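You operate a simulated robot arm through the tools that you are given. There is no shell and no other tool. Be economical: measure what you need, move in short steps, check, and stop when the job is done.

Carry out the task below with a simulated robot arm. There is one attempt and no reset: what you move stays moved.

TASK
Put the small teal film roll on top of the brown taped carton on the top of the steel bench.

The check looks at the end state, three seconds after you hand in, the way a careful person would. Anything else that was tipped, shoved, dropped, spilled or broken makes it a failure.

THE ROBOT
A 7-joint arm with a two-finger parallel gripper, fixed in place. Base frame: the origin is at the foot of the arm, x ahead of it, y to its left, z up; the work surface is at about z = 0. Readings come in mm, rad, newtons and seconds.
With the tool pointing down near the work surface it reaches from about 240 to 620 mm from the base axis. Its first joint turns from -1.152 to 1.152 rad. Payload 2.6 kg.
The tool frame sits at the grasp point between the pads (the TCP): z along the fingers, y along the line on which they close. The tips reach 30 mm beyond it. The gripper opens to 94 mm. The fingers are 28 mm wide and 10 mm thick; the gripper's body (50 by 96 mm) begins 55 mm behind the TCP.
Orientation is told as [roll, pitch, yaw] about the base's x, y, z axes, in that order, counted from this pose: with the fingers straight down and closing along the base's y, the tool's x points along the base's -x, its y along +y and its z along -z.

THE INTERFACE
- The arm moves only by the tool nudge_tool. Its argument "plan" is text: rows parted by semicolons, each of 7 numbers parted by spaces: the opening in per cent of the stroke, from 0 (shut) to 100 (fully open), then the shift along the base's x, y, z in mm, then the turn, a rotation vector about the base's x, y, z in rad. In form: jaw dx dy dz rx ry rz; .... A call has 1 to 20 rows; each row is the pose to reach, as a shift and turn from the pose commanded when the call began. Each row takes 0.2 s and may step no farther than 50 mm and 0.15 rad from the row before; otherwise, or with a gripper value out of range, the whole call is refused. A pose out of reach is approached as far as the arm can. The call stops where the force on the tool passes 40 N (or 10 N more than at its start, if that is more) or the arm is blocked; 0.2 s more then pass. Each finger travels about 72 mm/s and halts on what it meets, pressing with about 29 N; the grip force reading is that of the motor and also rises with nothing between the fingers. The clock runs only during rows and for 0.2 s after the last one: add rows that repeat a pose to give the fingers time. It gives the time, the measured TCP pose, the force on the tool (base axes), the opening and the grip force at its end, in the units of the frame above (readings bear some noise).
- Cameras (640 x 400 px; columns grow to the right, rows downward): "scene" is fixed at [19.9, 419.1, 579.7]; the picture's right is [-0.90, -0.44, 0.00], its down [-0.18, 0.37, -0.91] and it looks along [0.40, -0.82, -0.41] (base axes); focal length 343 px, centre (320, 200). "wrist" rides on the gripper at [-37, 0, -58] in the tool frame; the picture's right is [0.00, -1.00, 0.00], its down [0.97, 0.00, -0.24] and it looks along [0.24, 0.00, 0.97] (tool axes); focal length 218 px, centre (320, 200). There is no depth. A picture from a camera that has moved, and an enlarged one, comes with that camera's place and axes in the base frame and with its lens.
- snapshot(camera): a new picture of that camera. The clock stands still meanwhile.
- inspect(camera, box): a new picture of the part [left, top, right, bottom] of that camera's present view, enlarged. The clock stands still meanwhile.
- job_done(): hands the job in; it is judged then, once.

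Go step by step. Nothing tells you positions but the pictures and the camera data: compare them with the known pose of the tool, close in by small moves and look again before you grip or let go. The budget is 90 turns and 46 pictures, counting those below and the enlarged ones. Unless the task says otherwise, let go and move clear before handing in, and close with one line.

The tools are called after "Request:" as name(argument=value, ...) on one line, values as JSON. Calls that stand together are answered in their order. nudge_tool: Moves the arm, as the interface text tells. Its arguments: {"type":"object","properties":{"plan":{"type":"string"}},"required":["plan"]} The other tools are called the same way: snapshot (camera) takes a picture; inspect (camera, box) takes an enlarged picture of a part of a camera's view; job_done () hands the job in.

At the start:

```text
t: 0.0
tcp_pos: [272.7, -204.6, 369.3]
orientation: [0.0, -0.001, 0.0]
wrist_force: [0.2, -0.2, 0.4]
gripper_width: 94.0
finger_force: 0.0
```

scene: 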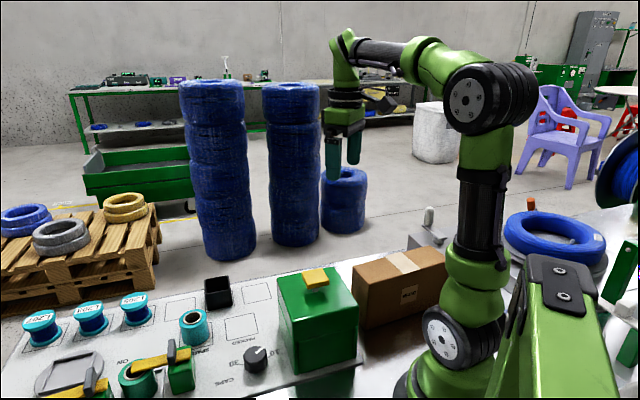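
wrist: 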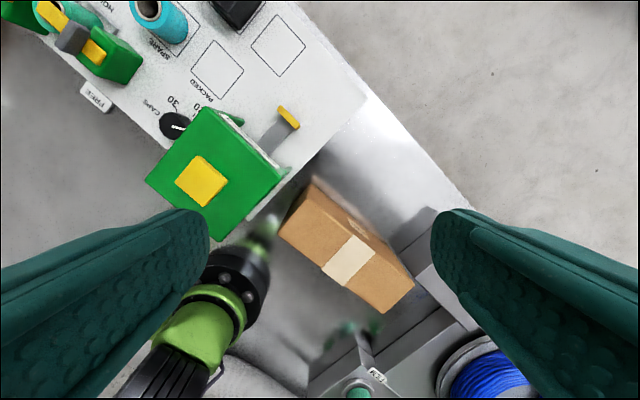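

I see a labelled panel with several teal/blue rolls, a green box and the brown carton behind it. I'll enlarge the views to identify the film roll.

Request:
inspect(camera="scene", box=[0, 260, 240, 400])

Request:
inspect(camera="scene", box=[180, 220, 480, 400])

Request:
inspect(camera="wrist", box=[0, 0, 320, 200])

```text
2.67 times, centred on (120, 330) of scene
camera zoom: at [19.9, 419.1, 579.7], right [-0.9, -0.44, 0.0], down [-0.18, 0.37, -0.91], along [0.4, -0.82, -0.41], focal length 915 px, centre (853, -147)
```

zoom: 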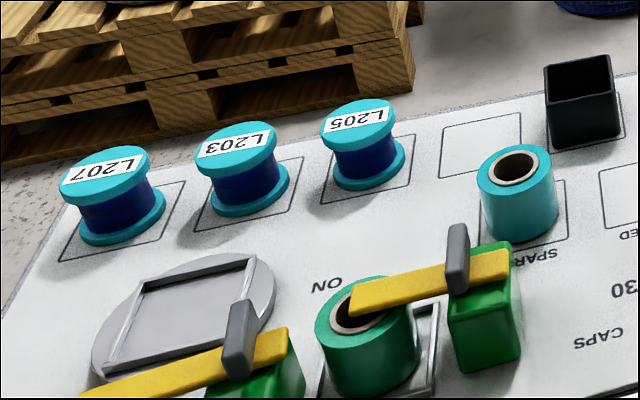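

```text
2.13 times, centred on (330, 310) of scene
camera zoom: at [19.9, 419.1, 579.7], right [-0.9, -0.44, 0.0], down [-0.18, 0.37, -0.91], along [0.4, -0.82, -0.41], focal length 732 px, centre (299, -35)
```

zoom: 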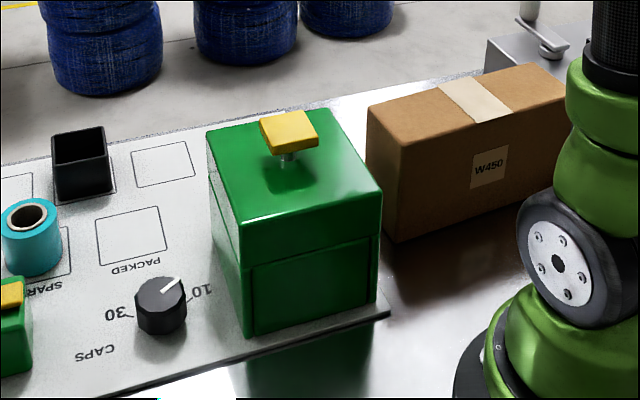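

```text
2.00 times, centred on (160, 100) of wrist
camera zoom: at [310.1, -205.4, 427.1], right [0.0, -1.0, 0.0], down [-0.97, 0.0, 0.24], along [-0.24, 0.0, -0.97], focal length 436 px, centre (640, 400)
```

zoom: 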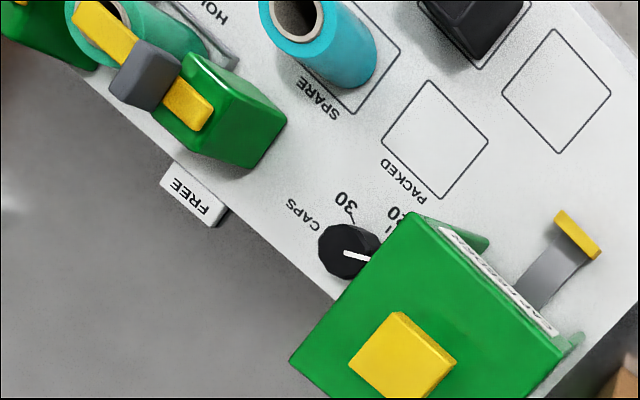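

The target is the plain teal roll on "SPARE", at about (502, 40) with its top at z≈60. Now I'll measure the carton more closely.

Request:
inspect(camera="wrist", box=[240, 160, 440, 330])

Request:
inspect(camera="scene", box=[340, 220, 480, 340])

```text
2.35 times, centred on (340, 245) of wrist
camera zoom: at [310.1, -205.4, 427.1], right [0.0, -1.0, 0.0], down [-0.97, 0.0, 0.24], along [-0.24, 0.0, -0.97], focal length 514 px, centre (273, 94)
```

zoom: 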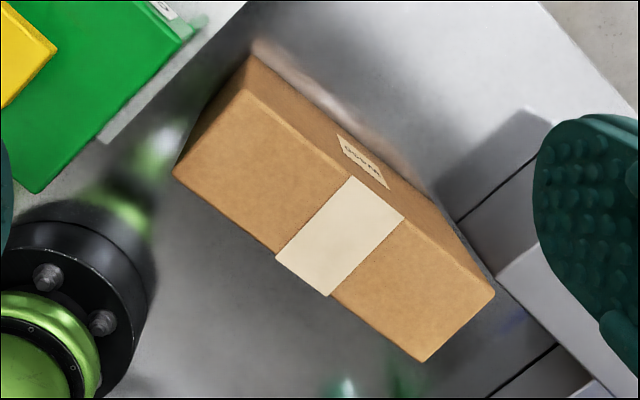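

```text
3.33 times, centred on (410, 280) of scene
camera zoom: at [19.9, 419.1, 579.7], right [-0.9, -0.44, 0.0], down [-0.18, 0.37, -0.91], along [0.4, -0.82, -0.41], focal length 1143 px, centre (20, -67)
```

zoom: 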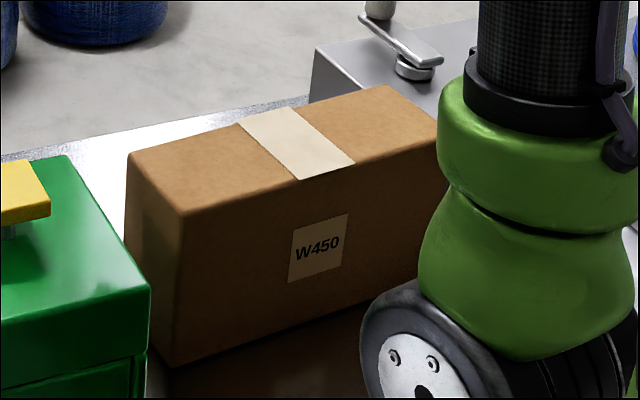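

Carton top is about z=130, centred near (144, -248), about 70 x 210 mm. I'll move above the roll, turning the jaws to close along the panel rows, where there's free space, then look again.

Request:
nudge_tool(plan="100 28 30 -15 0 0 -0.1; 100 57 61 -30 0 0 -0.2; 100 86 91 -45 0 0 -0.31; 100 115 122 -60 0 0 -0.41; 100 143 153 -75 0 0 -0.51; 100 172 183 -90 0 0 -0.61; 100 200 214 -105 0 0 -0.71; 100 229 245 -120 0 0 -0.813; 100 229 245 -120 0 0 -0.813")

Request:
snapshot(camera="wrist")

Request:
snapshot(camera="scene")

```text
t: 2.0
tcp_pos: [503.5, 41.0, 248.3]
orientation: [-0.001, 0.0, -0.814]
wrist_force: [-0.5, -0.2, 0.5]
gripper_width: 93.8
finger_force: 0.1
```

```text
38 pictures are left
camera wrist: at [528.0, 13.4, 306.0], right [-0.73, -0.69, 0.0], down [-0.67, 0.71, 0.24], along [-0.16, 0.17, -0.97], focal length 218 px, centre (320, 200)
```

wrist: 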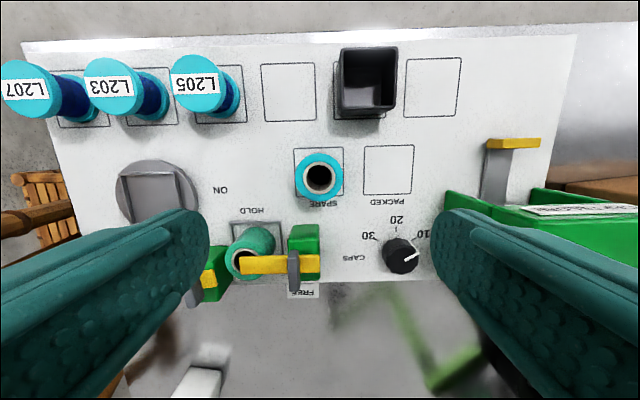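

```text
37 pictures are left
```

scene: 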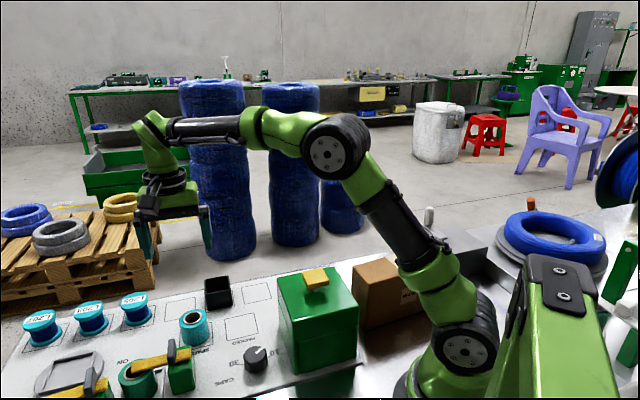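

The roll is centred along the closing line, a few mm off across it. Descend to just above and recheck.

Request:
nudge_tool(plan="100 1 -1 -40 0 0 0; 100 2 -3 -80 0 0 0; 100 2.5 -3.5 -120 0 0 0; 100 2.5 -3.5 -140 0 0 0; 100 2.5 -3.5 -140 0 0 0")

Request:
snapshot(camera="wrist")

Request:
inspect(camera="scene", box=[80, 220, 320, 400])

```text
t: 3.2
tcp_pos: [506.0, 37.9, 108.0]
orientation: [0.0, -0.001, -0.815]
wrist_force: [0.3, 0.5, 0.3]
gripper_width: 94.3
finger_force: 0.1
```

```text
36 pictures are left
camera wrist: at [530.8, 10.4, 165.4], right [-0.73, -0.69, 0.0], down [-0.67, 0.71, 0.24], along [-0.16, 0.17, -0.97], focal length 218 px, centre (320, 200)
```

wrist: 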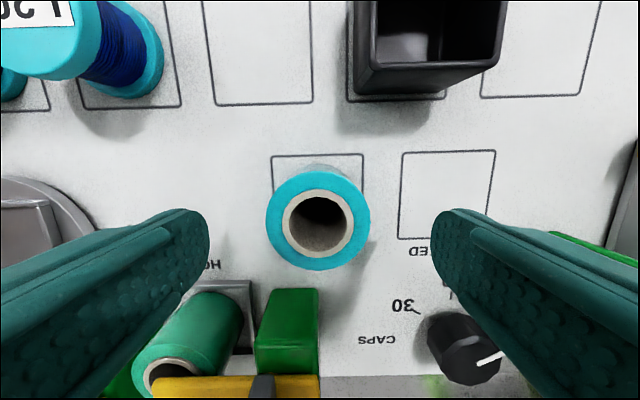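

```text
2.22 times, centred on (200, 310) of scene
camera zoom: at [19.9, 419.1, 579.7], right [-0.9, -0.44, 0.0], down [-0.18, 0.37, -0.91], along [0.4, -0.82, -0.41], focal length 762 px, centre (587, -44)
```

zoom: 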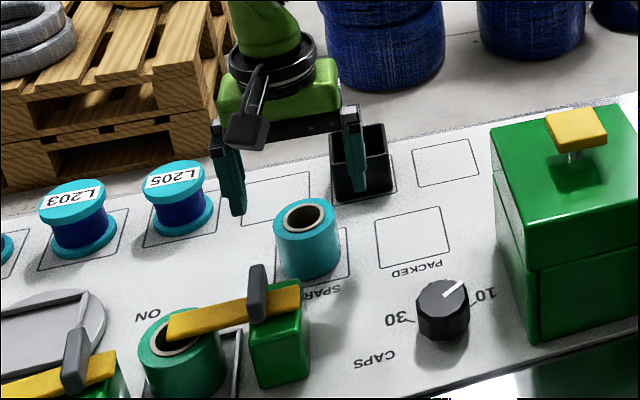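

Well centred at (506.5, 37.5). Descend around it and close.

Request:
nudge_tool(plan="100 0.5 0 -25 0 0 0; 100 0.5 0 -45 0 0 0; 100 0.5 0 -58 0 0 0; 100 0.5 0 -66 0 0 0; 100 0.5 0 -66 0 0 0")

Request:
inspect(camera="scene", box=[80, 220, 320, 400])

Request:
snapshot(camera="wrist")

```text
t: 4.4
tcp_pos: [505.0, 36.4, 42.6]
orientation: [-0.001, 0.002, -0.812]
wrist_force: [0.0, 0.4, -0.1]
gripper_width: 94.2
finger_force: 0.1
```

```text
2.22 times, centred on (200, 310) of scene
camera zoom: at [19.9, 419.1, 579.7], right [-0.9, -0.44, 0.0], down [-0.18, 0.37, -0.91], along [0.4, -0.82, -0.41], focal length 762 px, centre (587, -44)
```

zoom: 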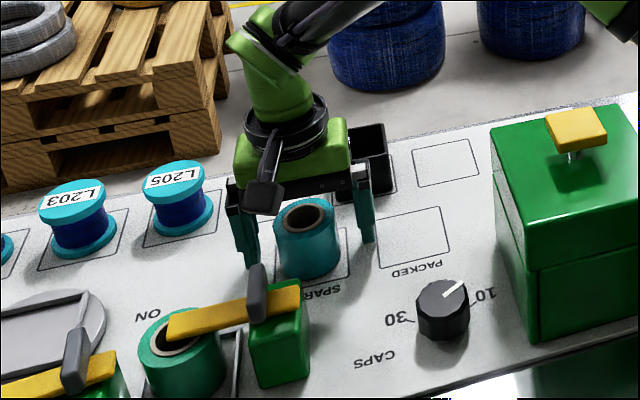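

```text
33 pictures are left
camera wrist: at [531.4, 8.9, 99.5], right [-0.73, -0.69, 0.0], down [-0.67, 0.71, 0.24], along [-0.17, 0.17, -0.97], focal length 218 px, centre (320, 200)
```

wrist: 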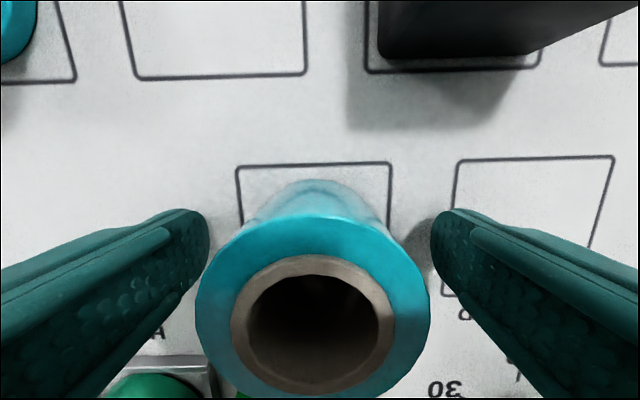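

The fingers straddle the roll cleanly. Closing.

Request:
nudge_tool(plan="40 0 0 0 0 0 0; 40 0 0 0 0 0 0; 40 0 0 0 0 0 0; 40 0 0 0 0 0 0")

```text
t: 5.4
tcp_pos: [505.8, 35.5, 42.1]
orientation: [0.0, 0.0, -0.813]
wrist_force: [-0.3, 0.6, 1.2]
gripper_width: 56.0
finger_force: 28.9
```

Gripped at 56 mm. Lift straight up and check.

Request:
nudge_tool(plan="40 0 0 5 0 0 0; 40 0 0 20 0 0 0; 40 0 0 50 0 0 0; 40 0 0 90 0 0 0; 40 0 0 130 0 0 0; 40 0 0 170 0 0 0; 40 0 0 210 0 0 0; 40 0 0 240 0 0 0; 40 0 0 240 0 0 0")

Request:
snapshot(camera="scene")

Request:
snapshot(camera="wrist")

```text
t: 7.4
tcp_pos: [504.8, 35.0, 285.1]
orientation: [-0.001, -0.001, -0.813]
wrist_force: [0.2, -0.1, -2.0]
gripper_width: 56.1
finger_force: 29.1
```

```text
32 pictures are left
```

scene: 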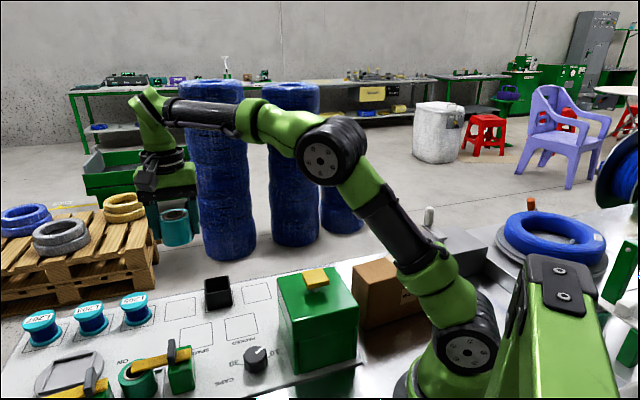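

```text
31 pictures are left
camera wrist: at [530.2, 8.4, 341.6], right [-0.73, -0.69, 0.0], down [-0.67, 0.71, 0.24], along [-0.17, 0.17, -0.97], focal length 218 px, centre (320, 200)
```

wrist: 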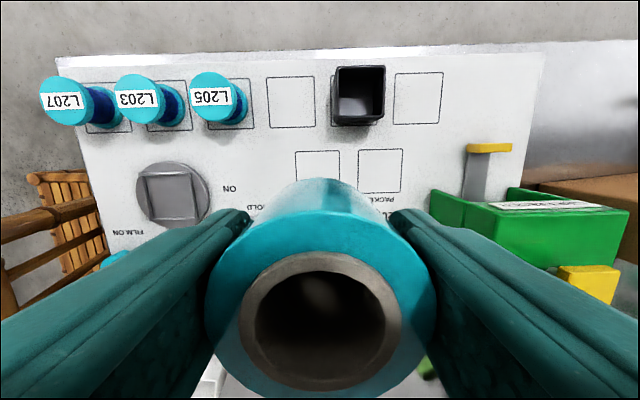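

Roll is held upright. Carry it high to above the carton.

Request:
nudge_tool(plan="40 -30 -24 0 0 0 0; 40 -62 -49 0 0 0 0; 40 -95 -75 0 0 0 0; 40 -128 -101 0 0 0 0; 40 -161 -127 0 0 0 0; 40 -194 -153 0 0 0 0; 40 -227 -179 0 0 0 0; 40 -260 -205 0 0 0 0; 40 -293 -231 0 0 0 0; 40 -326 -257 0 0 0 0; 40 -350 -276 0 0 0 0; 40 -361 -284 0 0 0 0; 40 -361 -284 0 0 0 0")

Request:
snapshot(camera="scene")

Request:
snapshot(camera="wrist")

```text
t: 10.2
tcp_pos: [144.3, -248.5, 285.0]
orientation: [0.001, 0.0, -0.814]
wrist_force: [0.7, -0.6, -0.1]
gripper_width: 55.5
finger_force: 29.4
```

```text
30 pictures are left
```

scene: 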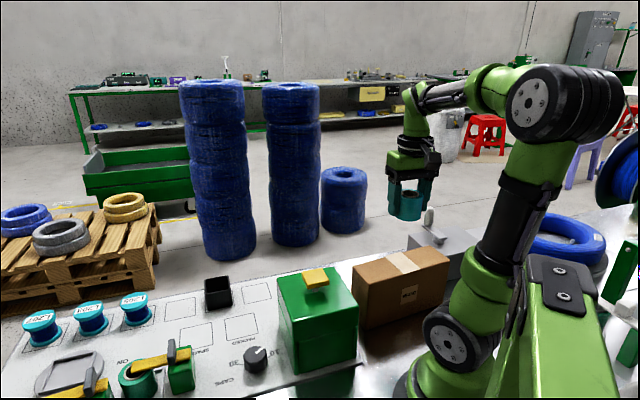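

```text
29 pictures are left
camera wrist: at [169.3, -275.5, 341.5], right [-0.73, -0.69, 0.0], down [-0.67, 0.71, 0.24], along [-0.17, 0.17, -0.97], focal length 218 px, centre (320, 200)
```

wrist: 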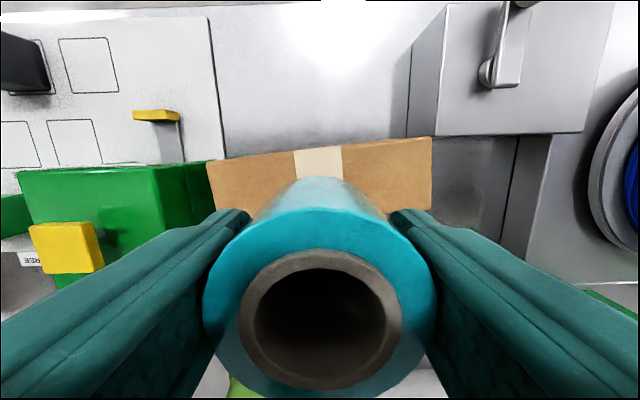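

Above the carton centre (143, -249), both views agree. Descend to a little above the top and check from the side.

Request:
nudge_tool(plan="40 -1 -0.5 -30 0 0 0; 40 -1 -0.5 -60 0 0 0; 40 -1 -0.5 -85 0 0 0; 40 -1 -0.5 -100 0 0 0; 40 -1 -0.5 -100 0 0 0")

Request:
inspect(camera="scene", box=[340, 180, 500, 340])

Request:
snapshot(camera="wrist")

```text
t: 11.4
tcp_pos: [144.4, -248.2, 183.1]
orientation: [-0.001, -0.001, -0.814]
wrist_force: [-0.2, -0.2, -0.9]
gripper_width: 55.4
finger_force: 29.4
```

```text
2.50 times, centred on (420, 260) of scene
camera zoom: at [19.9, 419.1, 579.7], right [-0.9, -0.44, 0.0], down [-0.18, 0.37, -0.91], along [0.4, -0.82, -0.41], focal length 858 px, centre (70, 50)
```

zoom: 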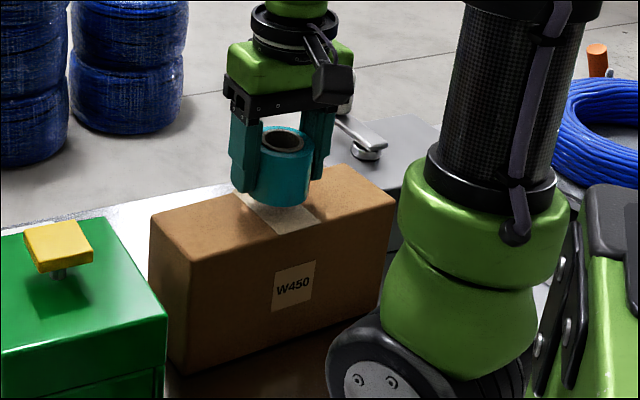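

```text
27 pictures are left
camera wrist: at [169.3, -275.3, 240.4], right [-0.73, -0.69, 0.0], down [-0.67, 0.71, 0.24], along [-0.17, 0.17, -0.97], focal length 218 px, centre (320, 200)
```

wrist: 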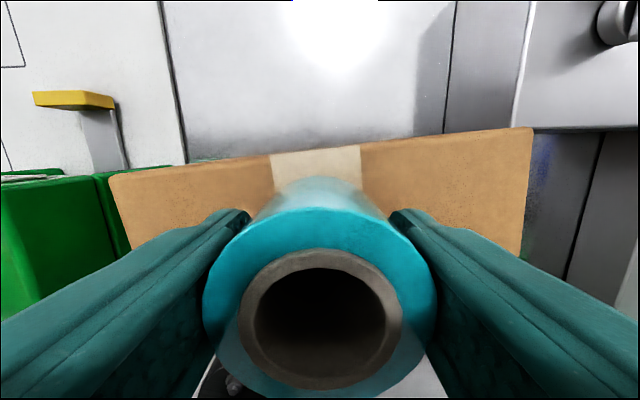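

Alignment still holds (far edge about 34 mm from the roll centre). Lower slowly, watching the force.

Request:
nudge_tool(plan="40 0 0 -4 0 0 0; 40 0 0 -7 0 0 0; 40 0 0 -9 0 0 0; 40 0 0 -10 0 0 0; 40 0 0 -11 0 0 0; 40 0 0 -11 0 0 0")

Request:
inspect(camera="scene", box=[380, 210, 460, 290])

```text
t: 12.8
tcp_pos: [143.8, -247.1, 172.8]
orientation: [0.0, 0.001, -0.813]
wrist_force: [-0.1, -0.4, -0.8]
gripper_width: 55.4
finger_force: 28.8
```

```text
5.00 times, centred on (420, 250) of scene
camera zoom: at [19.9, 419.1, 579.7], right [-0.9, -0.44, 0.0], down [-0.18, 0.37, -0.91], along [0.4, -0.82, -0.41], focal length 1715 px, centre (-180, -50)
```

zoom: 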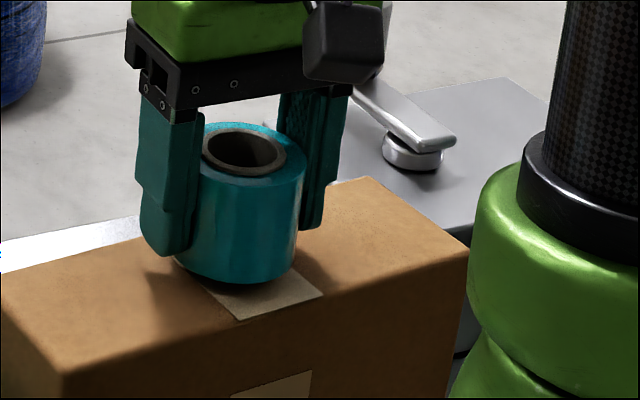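

Still a small gap. Continue in 1 mm steps.

Request:
nudge_tool(plan="40 0 0 -1 0 0 0; 40 0 0 -2 0 0 0; 40 0 0 -3 0 0 0; 40 0 0 -3 0 0 0")

```text
t: 13.8
tcp_pos: [143.0, -248.8, 171.5]
orientation: [0.0, 0.0, -0.814]
wrist_force: [-1.0, -0.9, -1.8]
gripper_width: 55.7
finger_force: 29.4
```

Request:
nudge_tool(plan="40 0 0 -1 0 0 0; 40 0 0 -2 0 0 0; 40 0 0 -2 0 0 0")

Request:
inspect(camera="scene", box=[380, 210, 460, 290])

```text
t: 14.6
tcp_pos: [144.5, -249.1, 168.8]
orientation: [0.0, 0.0, -0.814]
wrist_force: [-0.5, 0.4, -1.3]
gripper_width: 55.8
finger_force: 29.4
```

```text
5.00 times, centred on (420, 250) of scene
camera zoom: at [19.9, 419.1, 579.7], right [-0.9, -0.44, 0.0], down [-0.18, 0.37, -0.91], along [0.4, -0.82, -0.41], focal length 1715 px, centre (-180, -50)
```

zoom: 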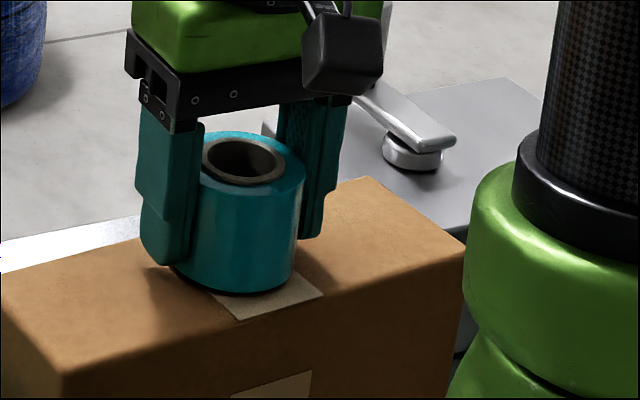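

Nearly touching. A couple more millimetres.

Request:
nudge_tool(plan="40 0 0 -0.7 0 0 0; 40 0 0 -1.4 0 0 0; 40 0 0 -2 0 0 0; 40 0 0 -2 0 0 0")

```text
t: 15.6
tcp_pos: [143.5, -248.9, 166.7]
orientation: [0.001, 0.0, -0.813]
wrist_force: [-1.8, 2.1, 7.5]
gripper_width: 55.6
finger_force: 29.1
```

Contact felt (7.5 N upward). Open gently.

Request:
nudge_tool(plan="62 0 0 0.5 0 0 0; 68 0 0 0.5 0 0 0; 76 0 0 0.5 0 0 0; 86 0 0 0.5 0 0 0; 95 0 0 0.5 0 0 0; 95 0 0 0.5 0 0 0")

Request:
inspect(camera="scene", box=[360, 190, 480, 310])

Request:
snapshot(camera="wrist")

```text
t: 17.0
tcp_pos: [143.8, -247.7, 166.8]
orientation: [-0.002, 0.002, -0.814]
wrist_force: [0.0, 0.7, 0.6]
gripper_width: 89.3
finger_force: 0.2
```

```text
3.33 times, centred on (420, 250) of scene
camera zoom: at [19.9, 419.1, 579.7], right [-0.9, -0.44, 0.0], down [-0.18, 0.37, -0.91], along [0.4, -0.82, -0.41], focal length 1143 px, centre (-13, 33)
```

zoom: 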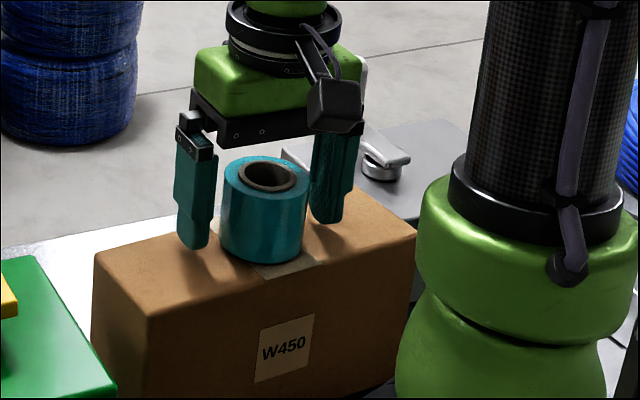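

```text
23 pictures are left
camera wrist: at [169.0, -275.0, 224.0], right [-0.73, -0.69, 0.0], down [-0.67, 0.71, 0.24], along [-0.17, 0.17, -0.97], focal length 218 px, centre (320, 200)
```

wrist: 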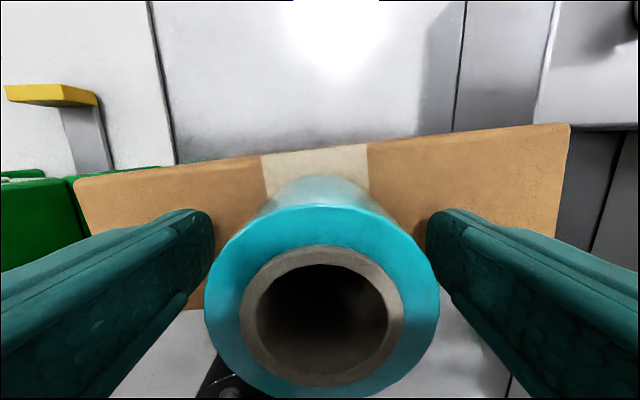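

The roll stands upright and free on the carton. Retreat straight up and verify.

Request:
nudge_tool(plan="100 0 0 10 0 0 0; 100 0 0 30 0 0 0; 100 0 0 65 0 0 0; 100 0 0 105 0 0 0; 100 0 0 145 0 0 0; 100 20 -15 165 0 0 0; 100 20 -15 165 0 0 0")

Request:
snapshot(camera="scene")

Request:
snapshot(camera="wrist")

```text
t: 18.6
tcp_pos: [163.1, -261.4, 330.1]
orientation: [0.0, 0.0, -0.812]
wrist_force: [-0.3, -0.2, 0.2]
gripper_width: 94.0
finger_force: 0.1
```

```text
22 pictures are left
```

scene: 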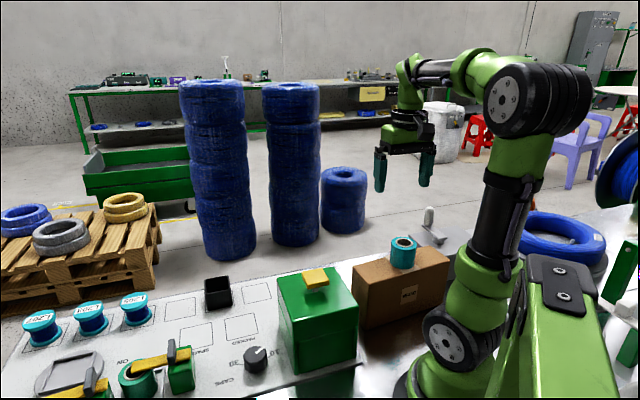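

```text
21 pictures are left
camera wrist: at [188.7, -289.0, 387.4], right [-0.73, -0.69, 0.0], down [-0.67, 0.7, 0.24], along [-0.16, 0.17, -0.97], focal length 218 px, centre (320, 200)
```

wrist: 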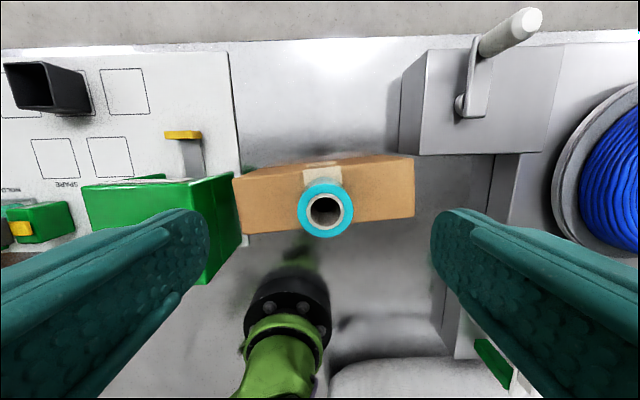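

The teal roll stands upright in the middle of the carton top. Nothing else has moved and the gripper is clear, so I'm handing in.

Request:
job_done()

```text
The job is handed in.
```

The small teal film roll now stands upright in the middle of the brown taped carton's top, the gripper is clear, and nothing else appeared disturbed in the last pictures.
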